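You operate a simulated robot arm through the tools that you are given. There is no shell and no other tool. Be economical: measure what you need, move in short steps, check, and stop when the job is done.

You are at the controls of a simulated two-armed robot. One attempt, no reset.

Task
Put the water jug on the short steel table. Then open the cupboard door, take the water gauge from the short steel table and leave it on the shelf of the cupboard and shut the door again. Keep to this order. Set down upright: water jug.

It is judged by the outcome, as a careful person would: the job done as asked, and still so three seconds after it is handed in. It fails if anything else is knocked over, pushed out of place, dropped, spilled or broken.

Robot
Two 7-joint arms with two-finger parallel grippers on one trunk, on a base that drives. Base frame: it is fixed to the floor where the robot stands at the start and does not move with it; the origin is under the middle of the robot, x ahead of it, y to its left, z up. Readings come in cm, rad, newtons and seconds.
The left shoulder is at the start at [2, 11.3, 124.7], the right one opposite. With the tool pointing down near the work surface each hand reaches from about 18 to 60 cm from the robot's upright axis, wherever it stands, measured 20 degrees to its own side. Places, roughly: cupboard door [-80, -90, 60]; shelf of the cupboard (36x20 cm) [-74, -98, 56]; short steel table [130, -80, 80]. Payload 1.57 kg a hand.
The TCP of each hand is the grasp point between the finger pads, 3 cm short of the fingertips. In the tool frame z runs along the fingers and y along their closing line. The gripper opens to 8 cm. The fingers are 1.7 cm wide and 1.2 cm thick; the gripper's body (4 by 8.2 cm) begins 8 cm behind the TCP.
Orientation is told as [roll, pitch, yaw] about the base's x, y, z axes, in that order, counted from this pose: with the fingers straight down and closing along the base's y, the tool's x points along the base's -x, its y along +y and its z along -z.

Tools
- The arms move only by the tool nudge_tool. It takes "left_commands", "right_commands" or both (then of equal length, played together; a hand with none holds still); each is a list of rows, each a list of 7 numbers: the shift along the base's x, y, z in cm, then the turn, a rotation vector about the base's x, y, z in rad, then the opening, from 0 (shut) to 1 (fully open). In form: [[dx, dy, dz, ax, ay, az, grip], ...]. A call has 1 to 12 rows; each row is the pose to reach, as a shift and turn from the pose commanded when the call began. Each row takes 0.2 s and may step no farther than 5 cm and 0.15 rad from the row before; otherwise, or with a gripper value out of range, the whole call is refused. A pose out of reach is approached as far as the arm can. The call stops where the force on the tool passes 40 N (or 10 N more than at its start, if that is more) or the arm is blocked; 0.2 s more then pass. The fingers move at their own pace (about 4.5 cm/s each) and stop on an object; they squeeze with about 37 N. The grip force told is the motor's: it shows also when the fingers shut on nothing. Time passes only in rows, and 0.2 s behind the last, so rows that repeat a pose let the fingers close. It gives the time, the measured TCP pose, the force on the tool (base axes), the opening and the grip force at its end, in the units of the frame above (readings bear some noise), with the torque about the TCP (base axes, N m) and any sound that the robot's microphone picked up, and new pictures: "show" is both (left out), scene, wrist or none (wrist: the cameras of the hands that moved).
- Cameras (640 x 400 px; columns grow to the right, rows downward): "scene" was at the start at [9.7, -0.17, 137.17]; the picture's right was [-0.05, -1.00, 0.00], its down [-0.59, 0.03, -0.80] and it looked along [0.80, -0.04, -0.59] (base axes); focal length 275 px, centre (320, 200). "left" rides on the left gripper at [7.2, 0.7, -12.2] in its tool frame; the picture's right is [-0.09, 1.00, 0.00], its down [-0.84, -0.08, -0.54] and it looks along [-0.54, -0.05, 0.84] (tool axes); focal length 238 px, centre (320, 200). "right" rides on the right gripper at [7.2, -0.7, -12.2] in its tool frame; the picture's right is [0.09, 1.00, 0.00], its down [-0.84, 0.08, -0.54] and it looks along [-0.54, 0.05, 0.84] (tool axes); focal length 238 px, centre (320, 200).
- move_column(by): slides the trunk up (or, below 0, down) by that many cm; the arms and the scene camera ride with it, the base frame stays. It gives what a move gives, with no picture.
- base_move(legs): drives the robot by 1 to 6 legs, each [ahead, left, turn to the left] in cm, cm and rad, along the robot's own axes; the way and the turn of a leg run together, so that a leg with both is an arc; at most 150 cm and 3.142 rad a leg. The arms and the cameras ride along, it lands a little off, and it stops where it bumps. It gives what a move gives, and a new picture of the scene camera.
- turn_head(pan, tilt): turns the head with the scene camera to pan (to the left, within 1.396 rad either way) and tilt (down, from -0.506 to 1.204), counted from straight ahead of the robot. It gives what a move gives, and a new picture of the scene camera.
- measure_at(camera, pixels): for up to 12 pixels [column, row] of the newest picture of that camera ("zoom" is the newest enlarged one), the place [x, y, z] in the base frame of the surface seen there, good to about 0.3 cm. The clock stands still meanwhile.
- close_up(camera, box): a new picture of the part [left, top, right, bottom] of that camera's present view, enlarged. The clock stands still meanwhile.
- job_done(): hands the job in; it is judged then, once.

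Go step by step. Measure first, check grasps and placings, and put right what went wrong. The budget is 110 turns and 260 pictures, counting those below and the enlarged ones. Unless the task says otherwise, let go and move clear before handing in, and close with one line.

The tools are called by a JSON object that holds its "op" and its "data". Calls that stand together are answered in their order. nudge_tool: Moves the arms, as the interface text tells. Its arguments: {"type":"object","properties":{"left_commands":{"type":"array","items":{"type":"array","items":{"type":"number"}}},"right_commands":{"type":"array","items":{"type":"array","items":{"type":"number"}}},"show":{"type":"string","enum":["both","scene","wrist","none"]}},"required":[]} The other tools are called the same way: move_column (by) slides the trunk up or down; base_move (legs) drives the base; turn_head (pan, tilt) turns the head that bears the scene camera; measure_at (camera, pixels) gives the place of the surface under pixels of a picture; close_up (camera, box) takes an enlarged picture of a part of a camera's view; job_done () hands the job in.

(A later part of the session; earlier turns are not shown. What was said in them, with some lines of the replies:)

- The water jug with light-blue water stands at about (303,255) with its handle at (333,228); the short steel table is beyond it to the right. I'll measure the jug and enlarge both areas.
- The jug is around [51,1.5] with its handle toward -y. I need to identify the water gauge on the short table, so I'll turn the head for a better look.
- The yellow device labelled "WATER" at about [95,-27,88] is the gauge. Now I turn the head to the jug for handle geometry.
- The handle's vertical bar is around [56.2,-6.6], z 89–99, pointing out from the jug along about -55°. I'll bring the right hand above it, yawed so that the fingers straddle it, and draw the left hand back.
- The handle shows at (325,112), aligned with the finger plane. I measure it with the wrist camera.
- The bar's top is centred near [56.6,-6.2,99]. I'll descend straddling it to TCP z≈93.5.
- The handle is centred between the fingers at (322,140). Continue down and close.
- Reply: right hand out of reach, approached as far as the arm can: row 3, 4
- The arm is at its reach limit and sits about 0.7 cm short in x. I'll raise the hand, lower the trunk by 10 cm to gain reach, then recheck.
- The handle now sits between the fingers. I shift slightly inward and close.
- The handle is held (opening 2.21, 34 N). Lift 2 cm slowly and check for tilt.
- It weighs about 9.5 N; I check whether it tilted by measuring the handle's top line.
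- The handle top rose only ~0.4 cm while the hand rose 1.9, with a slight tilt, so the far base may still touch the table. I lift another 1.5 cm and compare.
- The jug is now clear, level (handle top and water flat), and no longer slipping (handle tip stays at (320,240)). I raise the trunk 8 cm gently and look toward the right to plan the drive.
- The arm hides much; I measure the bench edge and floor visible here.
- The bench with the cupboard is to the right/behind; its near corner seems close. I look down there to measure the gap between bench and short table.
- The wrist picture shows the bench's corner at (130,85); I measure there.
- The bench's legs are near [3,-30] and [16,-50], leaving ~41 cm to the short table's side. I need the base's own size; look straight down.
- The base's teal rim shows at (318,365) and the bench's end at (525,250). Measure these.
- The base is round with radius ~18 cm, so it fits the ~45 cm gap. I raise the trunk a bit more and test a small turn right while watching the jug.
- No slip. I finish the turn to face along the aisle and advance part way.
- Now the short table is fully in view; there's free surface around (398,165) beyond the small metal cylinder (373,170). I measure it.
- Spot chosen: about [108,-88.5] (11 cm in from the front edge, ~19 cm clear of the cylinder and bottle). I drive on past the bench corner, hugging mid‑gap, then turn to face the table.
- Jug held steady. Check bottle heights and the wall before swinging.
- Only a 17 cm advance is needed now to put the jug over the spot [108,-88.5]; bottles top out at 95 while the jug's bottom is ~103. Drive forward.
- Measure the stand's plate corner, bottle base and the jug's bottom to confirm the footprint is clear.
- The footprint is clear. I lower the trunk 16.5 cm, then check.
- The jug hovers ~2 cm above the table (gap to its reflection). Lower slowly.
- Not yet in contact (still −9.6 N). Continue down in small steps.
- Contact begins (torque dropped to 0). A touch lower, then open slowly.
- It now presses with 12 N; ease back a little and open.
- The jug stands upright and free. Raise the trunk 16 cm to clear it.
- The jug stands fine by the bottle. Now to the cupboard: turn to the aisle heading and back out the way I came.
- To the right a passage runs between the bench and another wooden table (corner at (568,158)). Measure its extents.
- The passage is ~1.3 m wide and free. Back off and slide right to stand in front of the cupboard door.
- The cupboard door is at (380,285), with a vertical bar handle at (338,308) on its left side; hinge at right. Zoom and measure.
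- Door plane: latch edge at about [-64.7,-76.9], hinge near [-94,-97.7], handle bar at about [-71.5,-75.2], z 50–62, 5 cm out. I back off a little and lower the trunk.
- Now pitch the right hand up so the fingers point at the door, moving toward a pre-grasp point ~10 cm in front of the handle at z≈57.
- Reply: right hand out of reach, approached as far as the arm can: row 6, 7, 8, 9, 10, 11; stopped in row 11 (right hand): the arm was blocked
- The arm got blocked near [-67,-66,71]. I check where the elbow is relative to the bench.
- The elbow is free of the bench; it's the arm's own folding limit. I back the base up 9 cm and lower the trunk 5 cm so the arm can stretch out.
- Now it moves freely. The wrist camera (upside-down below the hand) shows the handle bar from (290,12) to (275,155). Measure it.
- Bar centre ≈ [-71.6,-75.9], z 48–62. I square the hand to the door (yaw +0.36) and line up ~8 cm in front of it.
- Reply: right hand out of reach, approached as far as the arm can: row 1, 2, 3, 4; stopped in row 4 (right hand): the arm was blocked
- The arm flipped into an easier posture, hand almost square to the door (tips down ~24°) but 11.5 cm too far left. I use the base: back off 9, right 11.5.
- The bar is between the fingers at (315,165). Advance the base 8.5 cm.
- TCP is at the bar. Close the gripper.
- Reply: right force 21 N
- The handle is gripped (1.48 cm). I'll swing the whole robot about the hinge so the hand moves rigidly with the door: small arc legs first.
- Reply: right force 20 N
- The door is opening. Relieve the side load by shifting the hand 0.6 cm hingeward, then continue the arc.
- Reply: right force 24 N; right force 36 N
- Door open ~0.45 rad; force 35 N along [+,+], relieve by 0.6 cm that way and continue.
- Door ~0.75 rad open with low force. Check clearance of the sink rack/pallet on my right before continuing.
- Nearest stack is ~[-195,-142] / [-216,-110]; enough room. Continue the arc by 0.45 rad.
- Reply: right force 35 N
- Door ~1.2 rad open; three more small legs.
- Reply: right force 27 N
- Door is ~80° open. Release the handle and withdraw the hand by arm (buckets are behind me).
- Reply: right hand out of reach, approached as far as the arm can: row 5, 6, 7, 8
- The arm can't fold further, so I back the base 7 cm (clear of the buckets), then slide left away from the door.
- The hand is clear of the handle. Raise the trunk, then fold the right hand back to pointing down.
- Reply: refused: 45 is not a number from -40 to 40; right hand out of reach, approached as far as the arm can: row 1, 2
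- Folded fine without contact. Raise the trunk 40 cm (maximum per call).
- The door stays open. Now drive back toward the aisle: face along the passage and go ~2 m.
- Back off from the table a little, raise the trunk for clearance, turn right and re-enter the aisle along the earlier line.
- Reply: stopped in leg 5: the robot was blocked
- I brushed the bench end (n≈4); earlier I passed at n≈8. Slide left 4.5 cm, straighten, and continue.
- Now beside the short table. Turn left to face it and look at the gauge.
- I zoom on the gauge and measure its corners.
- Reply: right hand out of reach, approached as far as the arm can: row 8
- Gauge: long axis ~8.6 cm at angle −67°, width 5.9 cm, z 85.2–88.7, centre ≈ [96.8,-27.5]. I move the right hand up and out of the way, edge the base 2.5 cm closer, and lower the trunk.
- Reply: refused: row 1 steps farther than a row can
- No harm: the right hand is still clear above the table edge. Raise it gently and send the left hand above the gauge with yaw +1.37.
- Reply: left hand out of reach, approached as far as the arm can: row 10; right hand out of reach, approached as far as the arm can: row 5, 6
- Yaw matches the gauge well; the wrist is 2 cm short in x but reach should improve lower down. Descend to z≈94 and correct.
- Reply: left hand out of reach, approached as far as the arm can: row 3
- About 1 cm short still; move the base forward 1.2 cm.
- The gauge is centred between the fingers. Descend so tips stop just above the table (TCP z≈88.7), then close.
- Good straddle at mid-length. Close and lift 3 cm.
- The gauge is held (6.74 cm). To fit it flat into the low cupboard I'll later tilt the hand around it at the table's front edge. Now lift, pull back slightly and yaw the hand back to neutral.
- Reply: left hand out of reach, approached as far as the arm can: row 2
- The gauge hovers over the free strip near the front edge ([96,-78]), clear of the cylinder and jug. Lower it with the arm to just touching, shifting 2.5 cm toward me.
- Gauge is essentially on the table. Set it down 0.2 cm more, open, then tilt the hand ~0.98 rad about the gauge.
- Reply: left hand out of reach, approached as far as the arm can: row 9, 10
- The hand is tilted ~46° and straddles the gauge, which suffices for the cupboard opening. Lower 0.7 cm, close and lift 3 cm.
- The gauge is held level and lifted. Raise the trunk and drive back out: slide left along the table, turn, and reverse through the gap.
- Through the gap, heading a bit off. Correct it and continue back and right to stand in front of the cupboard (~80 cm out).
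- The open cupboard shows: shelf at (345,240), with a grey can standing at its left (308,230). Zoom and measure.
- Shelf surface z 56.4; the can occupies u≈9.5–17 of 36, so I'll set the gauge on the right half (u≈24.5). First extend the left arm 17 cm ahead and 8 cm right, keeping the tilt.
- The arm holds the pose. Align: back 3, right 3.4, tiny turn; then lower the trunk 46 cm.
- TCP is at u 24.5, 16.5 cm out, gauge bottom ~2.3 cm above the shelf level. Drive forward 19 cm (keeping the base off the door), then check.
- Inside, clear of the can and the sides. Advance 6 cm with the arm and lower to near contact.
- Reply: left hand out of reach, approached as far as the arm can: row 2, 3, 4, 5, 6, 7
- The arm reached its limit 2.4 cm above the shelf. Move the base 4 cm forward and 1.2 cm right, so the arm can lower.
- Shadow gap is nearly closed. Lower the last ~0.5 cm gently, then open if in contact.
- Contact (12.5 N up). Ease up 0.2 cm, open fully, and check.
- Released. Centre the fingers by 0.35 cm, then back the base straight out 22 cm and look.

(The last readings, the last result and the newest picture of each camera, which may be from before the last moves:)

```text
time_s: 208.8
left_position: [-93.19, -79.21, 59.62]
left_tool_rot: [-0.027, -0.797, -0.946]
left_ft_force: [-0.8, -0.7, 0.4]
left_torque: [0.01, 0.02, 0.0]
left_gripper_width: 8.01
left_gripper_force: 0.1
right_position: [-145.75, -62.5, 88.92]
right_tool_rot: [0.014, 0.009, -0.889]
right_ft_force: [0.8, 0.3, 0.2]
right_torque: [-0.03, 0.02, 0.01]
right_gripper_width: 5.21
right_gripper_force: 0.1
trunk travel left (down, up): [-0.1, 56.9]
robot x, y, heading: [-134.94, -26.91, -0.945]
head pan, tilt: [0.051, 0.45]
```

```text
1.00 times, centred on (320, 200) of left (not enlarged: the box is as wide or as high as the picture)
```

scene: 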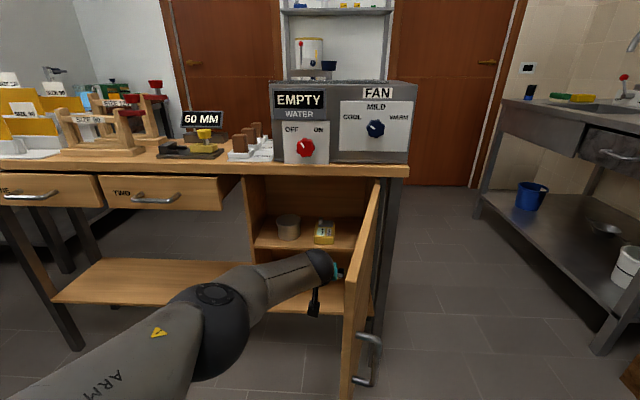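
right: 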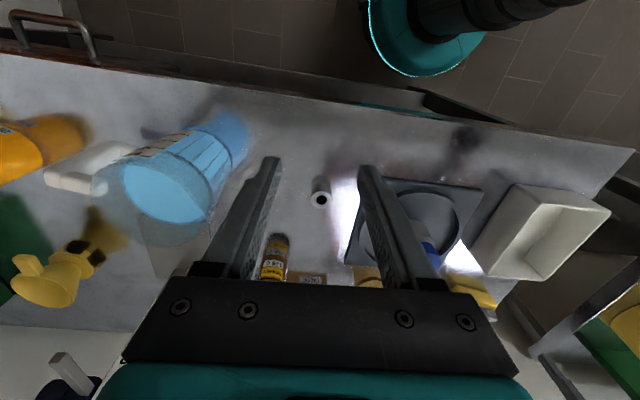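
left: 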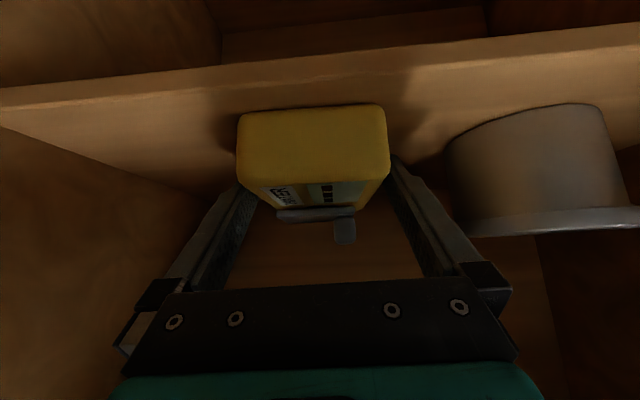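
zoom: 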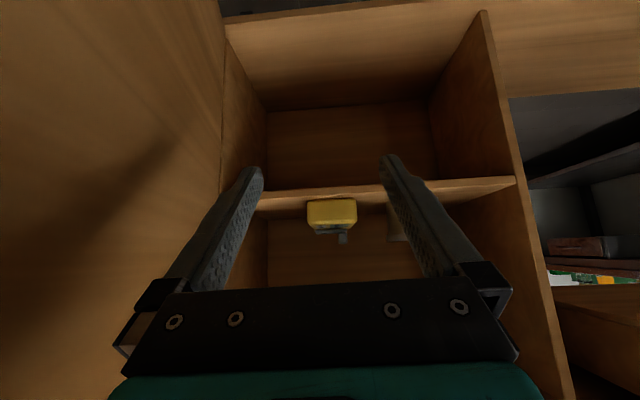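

The gauge lies flat on the shelf next to the can. Now prepare to shut the door: retract the left hand up and back, and bring the right hand (closed) ahead and low, then raise the trunk 15.

{"op": "nudge_tool", "data": {"left_commands": [[-2, 2.8, 1.5, 0.081, 0.058, 0, 1], [-4, 5.7, 4, 0.162, 0.117, 0, 1], [-6.1, 8.5, 7, 0.244, 0.175, 0, 1], [-8.1, 11.3, 10, 0.325, 0.233, 0, 1], [-10.2, 14.2, 13, 0.406, 0.291, 0, 1], [-12.2, 17, 16, 0.487, 0.35, 0, 1], [-14.3, 19.9, 18.5, 0.569, 0.408, 0, 1], [-16.3, 22.7, 21, 0.65, 0.466, 0, 1]], "right_commands": [[1.9, -1.6, -4, 0, 0, 0, 0.3], [3.8, -3.2, -8, 0, 0, 0, 0], [5.7, -4.9, -12, 0, 0, 0, 0], [7.6, -6.6, -16, 0, 0, 0, 0], [9.6, -8.3, -20, 0, 0, 0, 0], [11.6, -10, -24, 0, 0, 0, 0], [13.6, -11.7, -28, 0, 0, 0, 0], [15.6, -13.4, -32, 0, 0, 0, 0]], "show": "none"}}

{"op": "move_column", "data": {"by": 15}}

{"op": "turn_head", "data": {"pan": -0.3, "tilt": 0.75}}

```text
time_s: 210.6
left_position: [-109.71, -56.26, 80.71]
left_tool_rot: [-0.023, 0.006, -0.947]
left_ft_force: [-0.9, -0.1, 0.1]
left_torque: [-0.02, 0.01, -0.01]
left_gripper_width: 8.0
left_gripper_force: 0.1
right_position: [-130.16, -75.94, 57.0]
right_tool_rot: [0.013, 0.009, -0.888]
right_ft_force: [0.1, -0.2, 0.3]
right_torque: [0.01, 0.0, -0.04]
right_gripper_width: 0.0
right_gripper_force: 21.0
trunk travel left (down, up): [-0.1, 56.9]
robot x, y, heading: [-134.66, -26.63, -0.948]
head pan, tilt: [0.051, 0.45]
```

```text
time_s: 212.4
left_position: [-109.79, -56.43, 95.72]
left_tool_rot: [-0.025, 0.004, -0.945]
left_ft_force: [0.0, 0.0, -1.2]
left_torque: [0.0, 0.01, 0.0]
left_gripper_width: 8.02
left_gripper_force: 0.0
right_position: [-130.22, -75.8, 72.11]
right_tool_rot: [0.011, 0.008, -0.89]
right_ft_force: [0.9, -0.7, -0.2]
right_torque: [0.01, -0.02, 0.0]
right_gripper_width: 0.0
right_gripper_force: 21.7
trunk travel left (down, up): [-15.1, 41.9]
robot x, y, heading: [-134.38, -26.77, -0.954]
head pan, tilt: [0.051, 0.45]
```

```text
time_s: 213.2
left_position: [-109.81, -56.46, 95.66]
left_tool_rot: [-0.023, 0.003, -0.945]
left_ft_force: [0.1, 0.5, 0.3]
left_torque: [0.02, -0.03, -0.01]
left_gripper_width: 8.01
left_gripper_force: 0.2
right_position: [-130.27, -75.84, 71.94]
right_tool_rot: [0.012, 0.008, -0.889]
right_ft_force: [0.9, 0.5, 0.3]
right_torque: [0.02, -0.02, -0.03]
right_gripper_width: 0.01
right_gripper_force: 21.6
trunk travel left (down, up): [-15.1, 41.9]
robot x, y, heading: [-134.57, -26.82, -0.951]
head pan, tilt: [-0.3, 0.75]
```

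scene: 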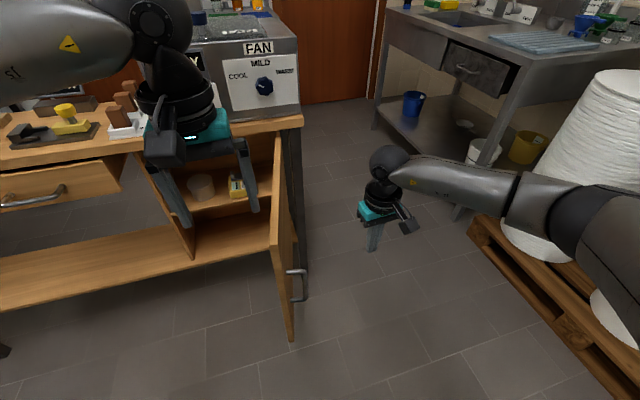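

Right hand is outside the door. Tilt its fingers forward 0.6 rad so they lead, then drive: ahead 12, left until touching the door's outer face.

{"op": "nudge_tool", "data": {"right_commands": [[0, 0, -1, -0.122, -0.0875, 0, 0], [0, 0, -2, -0.244, -0.175, 0, 0], [0, 0, -3, -0.365, -0.262, 0, 0], [0, 0, -4, -0.487, -0.35, 0, 0]], "show": "none"}}

{"op": "base_move", "data": {"legs": [[12, 0, 0], [0, 17, 0]]}}

```text
time_s: 214.2
left_position: [-109.78, -56.43, 95.63]
left_tool_rot: [-0.024, 0.003, -0.946]
left_ft_force: [0.1, 0.1, -0.2]
left_torque: [0.0, 0.0, 0.01]
left_gripper_width: 8.0
left_gripper_force: 0.1
right_position: [-130.33, -75.82, 68.05]
right_tool_rot: [-0.024, -0.591, -0.878]
right_ft_force: [-1.1, -0.5, -0.8]
right_torque: [0.05, 0.0, 0.0]
right_gripper_width: 0.01
right_gripper_force: 20.7
trunk travel left (down, up): [-15.1, 41.9]
robot x, y, heading: [-134.57, -26.61, -0.942]
head pan, tilt: [-0.3, 0.75]
```

```text
time_s: 216.5
left_position: [-88.9, -56.11, 95.64]
left_tool_rot: [-0.023, 0.005, -0.947]
left_ft_force: [0.5, -0.4, 0.1]
left_torque: [0.0, 0.0, -0.01]
left_gripper_width: 8.01
left_gripper_force: 0.0
right_position: [-109.21, -75.74, 68.18]
right_tool_rot: [-0.03, -0.591, -0.876]
right_ft_force: [-0.2, 0.4, -0.4]
right_torque: [0.01, -0.01, -0.03]
right_gripper_width: 0.01
right_gripper_force: 21.2
trunk travel left (down, up): [-15.1, 41.9]
robot x, y, heading: [-113.95, -26.48, -0.944]
head pan, tilt: [-0.3, 0.75]
```

scene: 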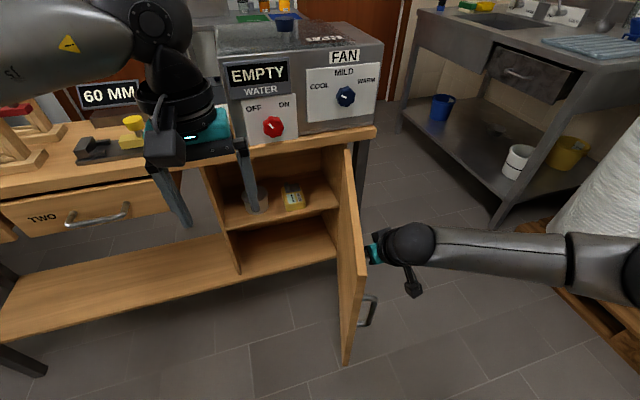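

The hand is beside the door's outer face above the handle. Push it: left with a slight advance, then more ahead.

{"op": "base_move", "data": {"legs": [[6, 19, 0], [9, 6, 0]]}}

```text
time_s: 218.9
left_position: [-60.04, -53.61, 95.6]
left_tool_rot: [-0.025, 0.003, -0.944]
left_ft_force: [0.5, 0.6, -1.0]
left_torque: [-0.01, 0.02, 0.05]
left_gripper_width: 7.99
left_gripper_force: 0.0
right_position: [-80.37, -73.13, 67.97]
right_tool_rot: [-0.025, -0.59, -0.872]
right_ft_force: [0.5, 0.7, 0.0]
right_torque: [0.0, 0.03, -0.01]
right_gripper_width: 0.0
right_gripper_force: 21.7
trunk travel left (down, up): [-15.1, 41.9]
robot x, y, heading: [-84.85, -23.65, -0.945]
head pan, tilt: [-0.3, 0.75]
```

scene: 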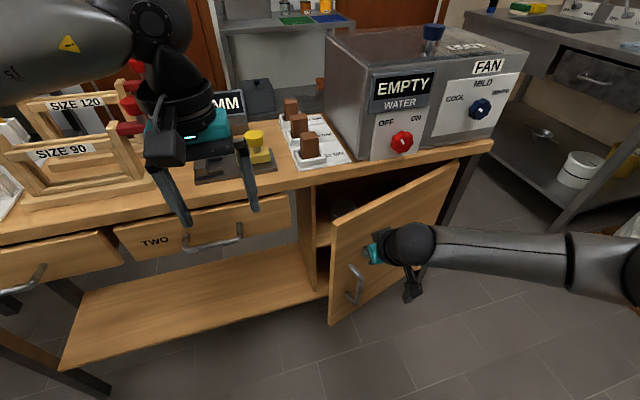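

Door ~25–30° now. Advance 8 cm more, then finish with the arm under force limit.

{"op": "base_move", "data": {"legs": [[8, 0.5, 0]]}}

{"op": "nudge_tool", "data": {"right_commands": [[0.6, -0.8, 0, 0, 0, 0, 0], [1.2, -1.6, 0, 0, 0, 0, 0], [1.7, -2.4, 0, 0, 0, 0, 0], [2.0, -2.8, 0, 0, 0, 0, 0], [2.3, -3.2, 0, 0, 0, 0, 0]]}}

```text
time_s: 220.0
left_position: [-54.89, -59.76, 95.63]
left_tool_rot: [-0.023, 0.004, -0.94]
left_ft_force: [0.6, -0.6, 0.3]
left_torque: [0.01, 0.03, -0.01]
left_gripper_width: 7.96
left_gripper_force: 0.0
right_position: [-75.12, -79.3, 68.07]
right_tool_rot: [-0.026, -0.589, -0.872]
right_ft_force: [0.6, 0.5, -0.8]
right_torque: [0.01, 0.01, 0.0]
right_gripper_width: 0.02
right_gripper_force: 21.0
trunk travel left (down, up): [-15.1, 41.9]
robot x, y, heading: [-79.98, -30.07, -0.944]
head pan, tilt: [-0.3, 0.75]
```

scene: 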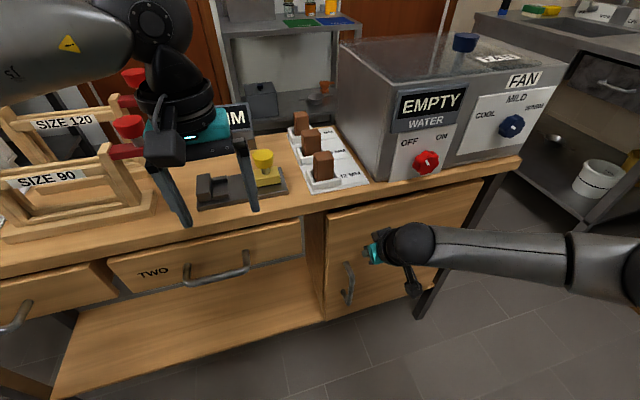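

```text
time_s: 220.8
left_position: [-54.98, -59.63, 95.72]
left_tool_rot: [-0.024, 0.001, -0.943]
left_ft_force: [-0.4, -0.5, 0.5]
left_torque: [0.02, 0.0, 0.02]
left_gripper_width: 7.98
left_gripper_force: 0.2
right_position: [-74.09, -80.56, 67.29]
right_tool_rot: [-0.026, -0.559, -0.874]
right_ft_force: [-6.5, 9.8, 5.1]
right_torque: [0.06, 0.09, 0.0]
right_gripper_width: 0.0
right_gripper_force: 21.4
trunk travel left (down, up): [-15.1, 41.9]
robot x, y, heading: [-79.49, -30.05, -0.945]
head pan, tilt: [-0.3, 0.75]
stopped in row 4 (right hand): the force on the tool passed its limit at 90 N (the readings are from after the stop); the commanded pose is now the measured one
```

scene: 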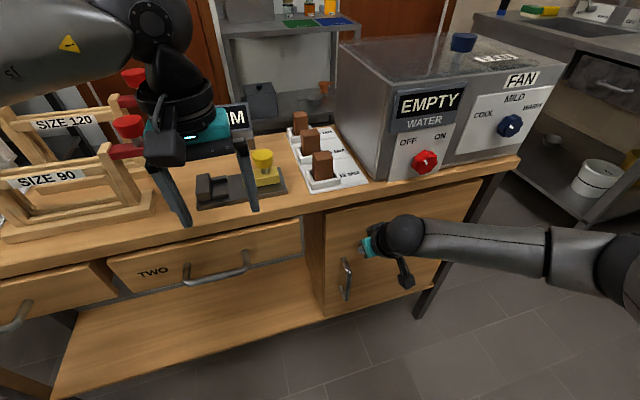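
right: 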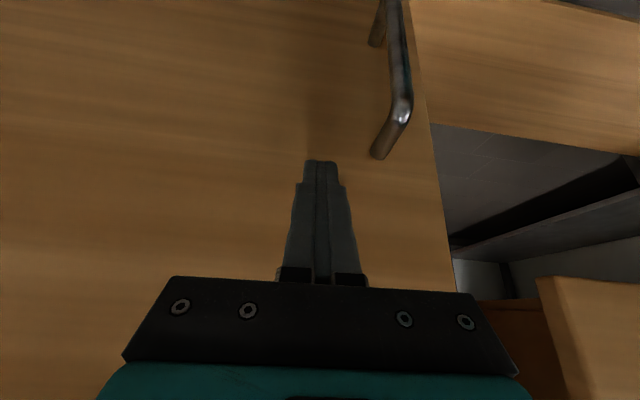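

The push met resistance; the door seems shut. Back the hand off and verify by measuring the door face and handle.

{"op": "base_move", "data": {"legs": [[-25, 0, 0]]}}

{"op": "close_up", "data": {"camera": "scene", "box": [270, 130, 470, 290]}}

{"op": "measure_at", "data": {"camera": "scene", "pixels": [[315, 200], [330, 220], [400, 180], [330, 270], [305, 230]]}}

```text
time_s: 222.6
left_position: [-69.74, -39.14, 95.7]
left_tool_rot: [-0.024, 0.004, -0.937]
left_ft_force: [-0.3, 0.7, -1.1]
left_torque: [0.0, 0.02, 0.01]
left_gripper_width: 7.97
left_gripper_force: 0.0
right_position: [-88.59, -60.43, 67.29]
right_tool_rot: [-0.026, -0.566, -0.868]
right_ft_force: [-0.3, -0.1, 0.0]
right_torque: [0.0, 0.0, 0.0]
right_gripper_width: 0.0
right_gripper_force: 21.5
trunk travel left (down, up): [-15.1, 41.9]
robot x, y, heading: [-94.69, -9.45, -0.939]
head pan, tilt: [-0.3, 0.75]
```

scene: 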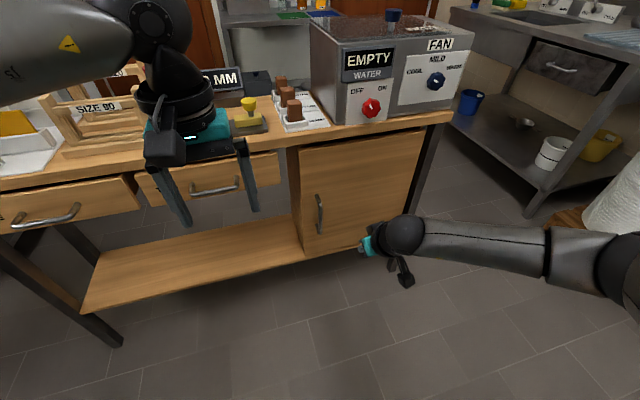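

```text
2.50 times, centred on (370, 210) of scene
```

zoom: 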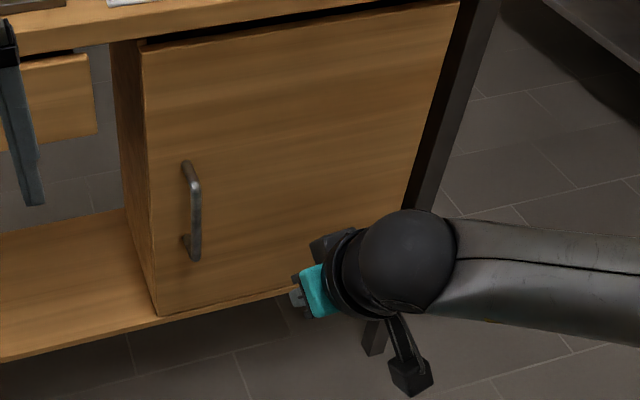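

```text
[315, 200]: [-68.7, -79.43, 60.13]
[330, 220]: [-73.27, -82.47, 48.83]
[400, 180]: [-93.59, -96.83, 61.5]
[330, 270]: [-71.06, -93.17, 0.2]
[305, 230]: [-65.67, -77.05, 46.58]
```

The door face measures flush (all points within 0.4 cm of the shut plane), the gauge is inside on the shelf, and both hands are clear. Handing in.

{"op": "job_done", "data": {}}

```text
The job is handed in.
```

The job is handed in: the jug stands upright on the short steel table, the water gauge lies flat on the cupboard shelf, and the door is shut. On the way the base once bumped the end of the bench with the cupboard and was stopped, and I did not see anything move.
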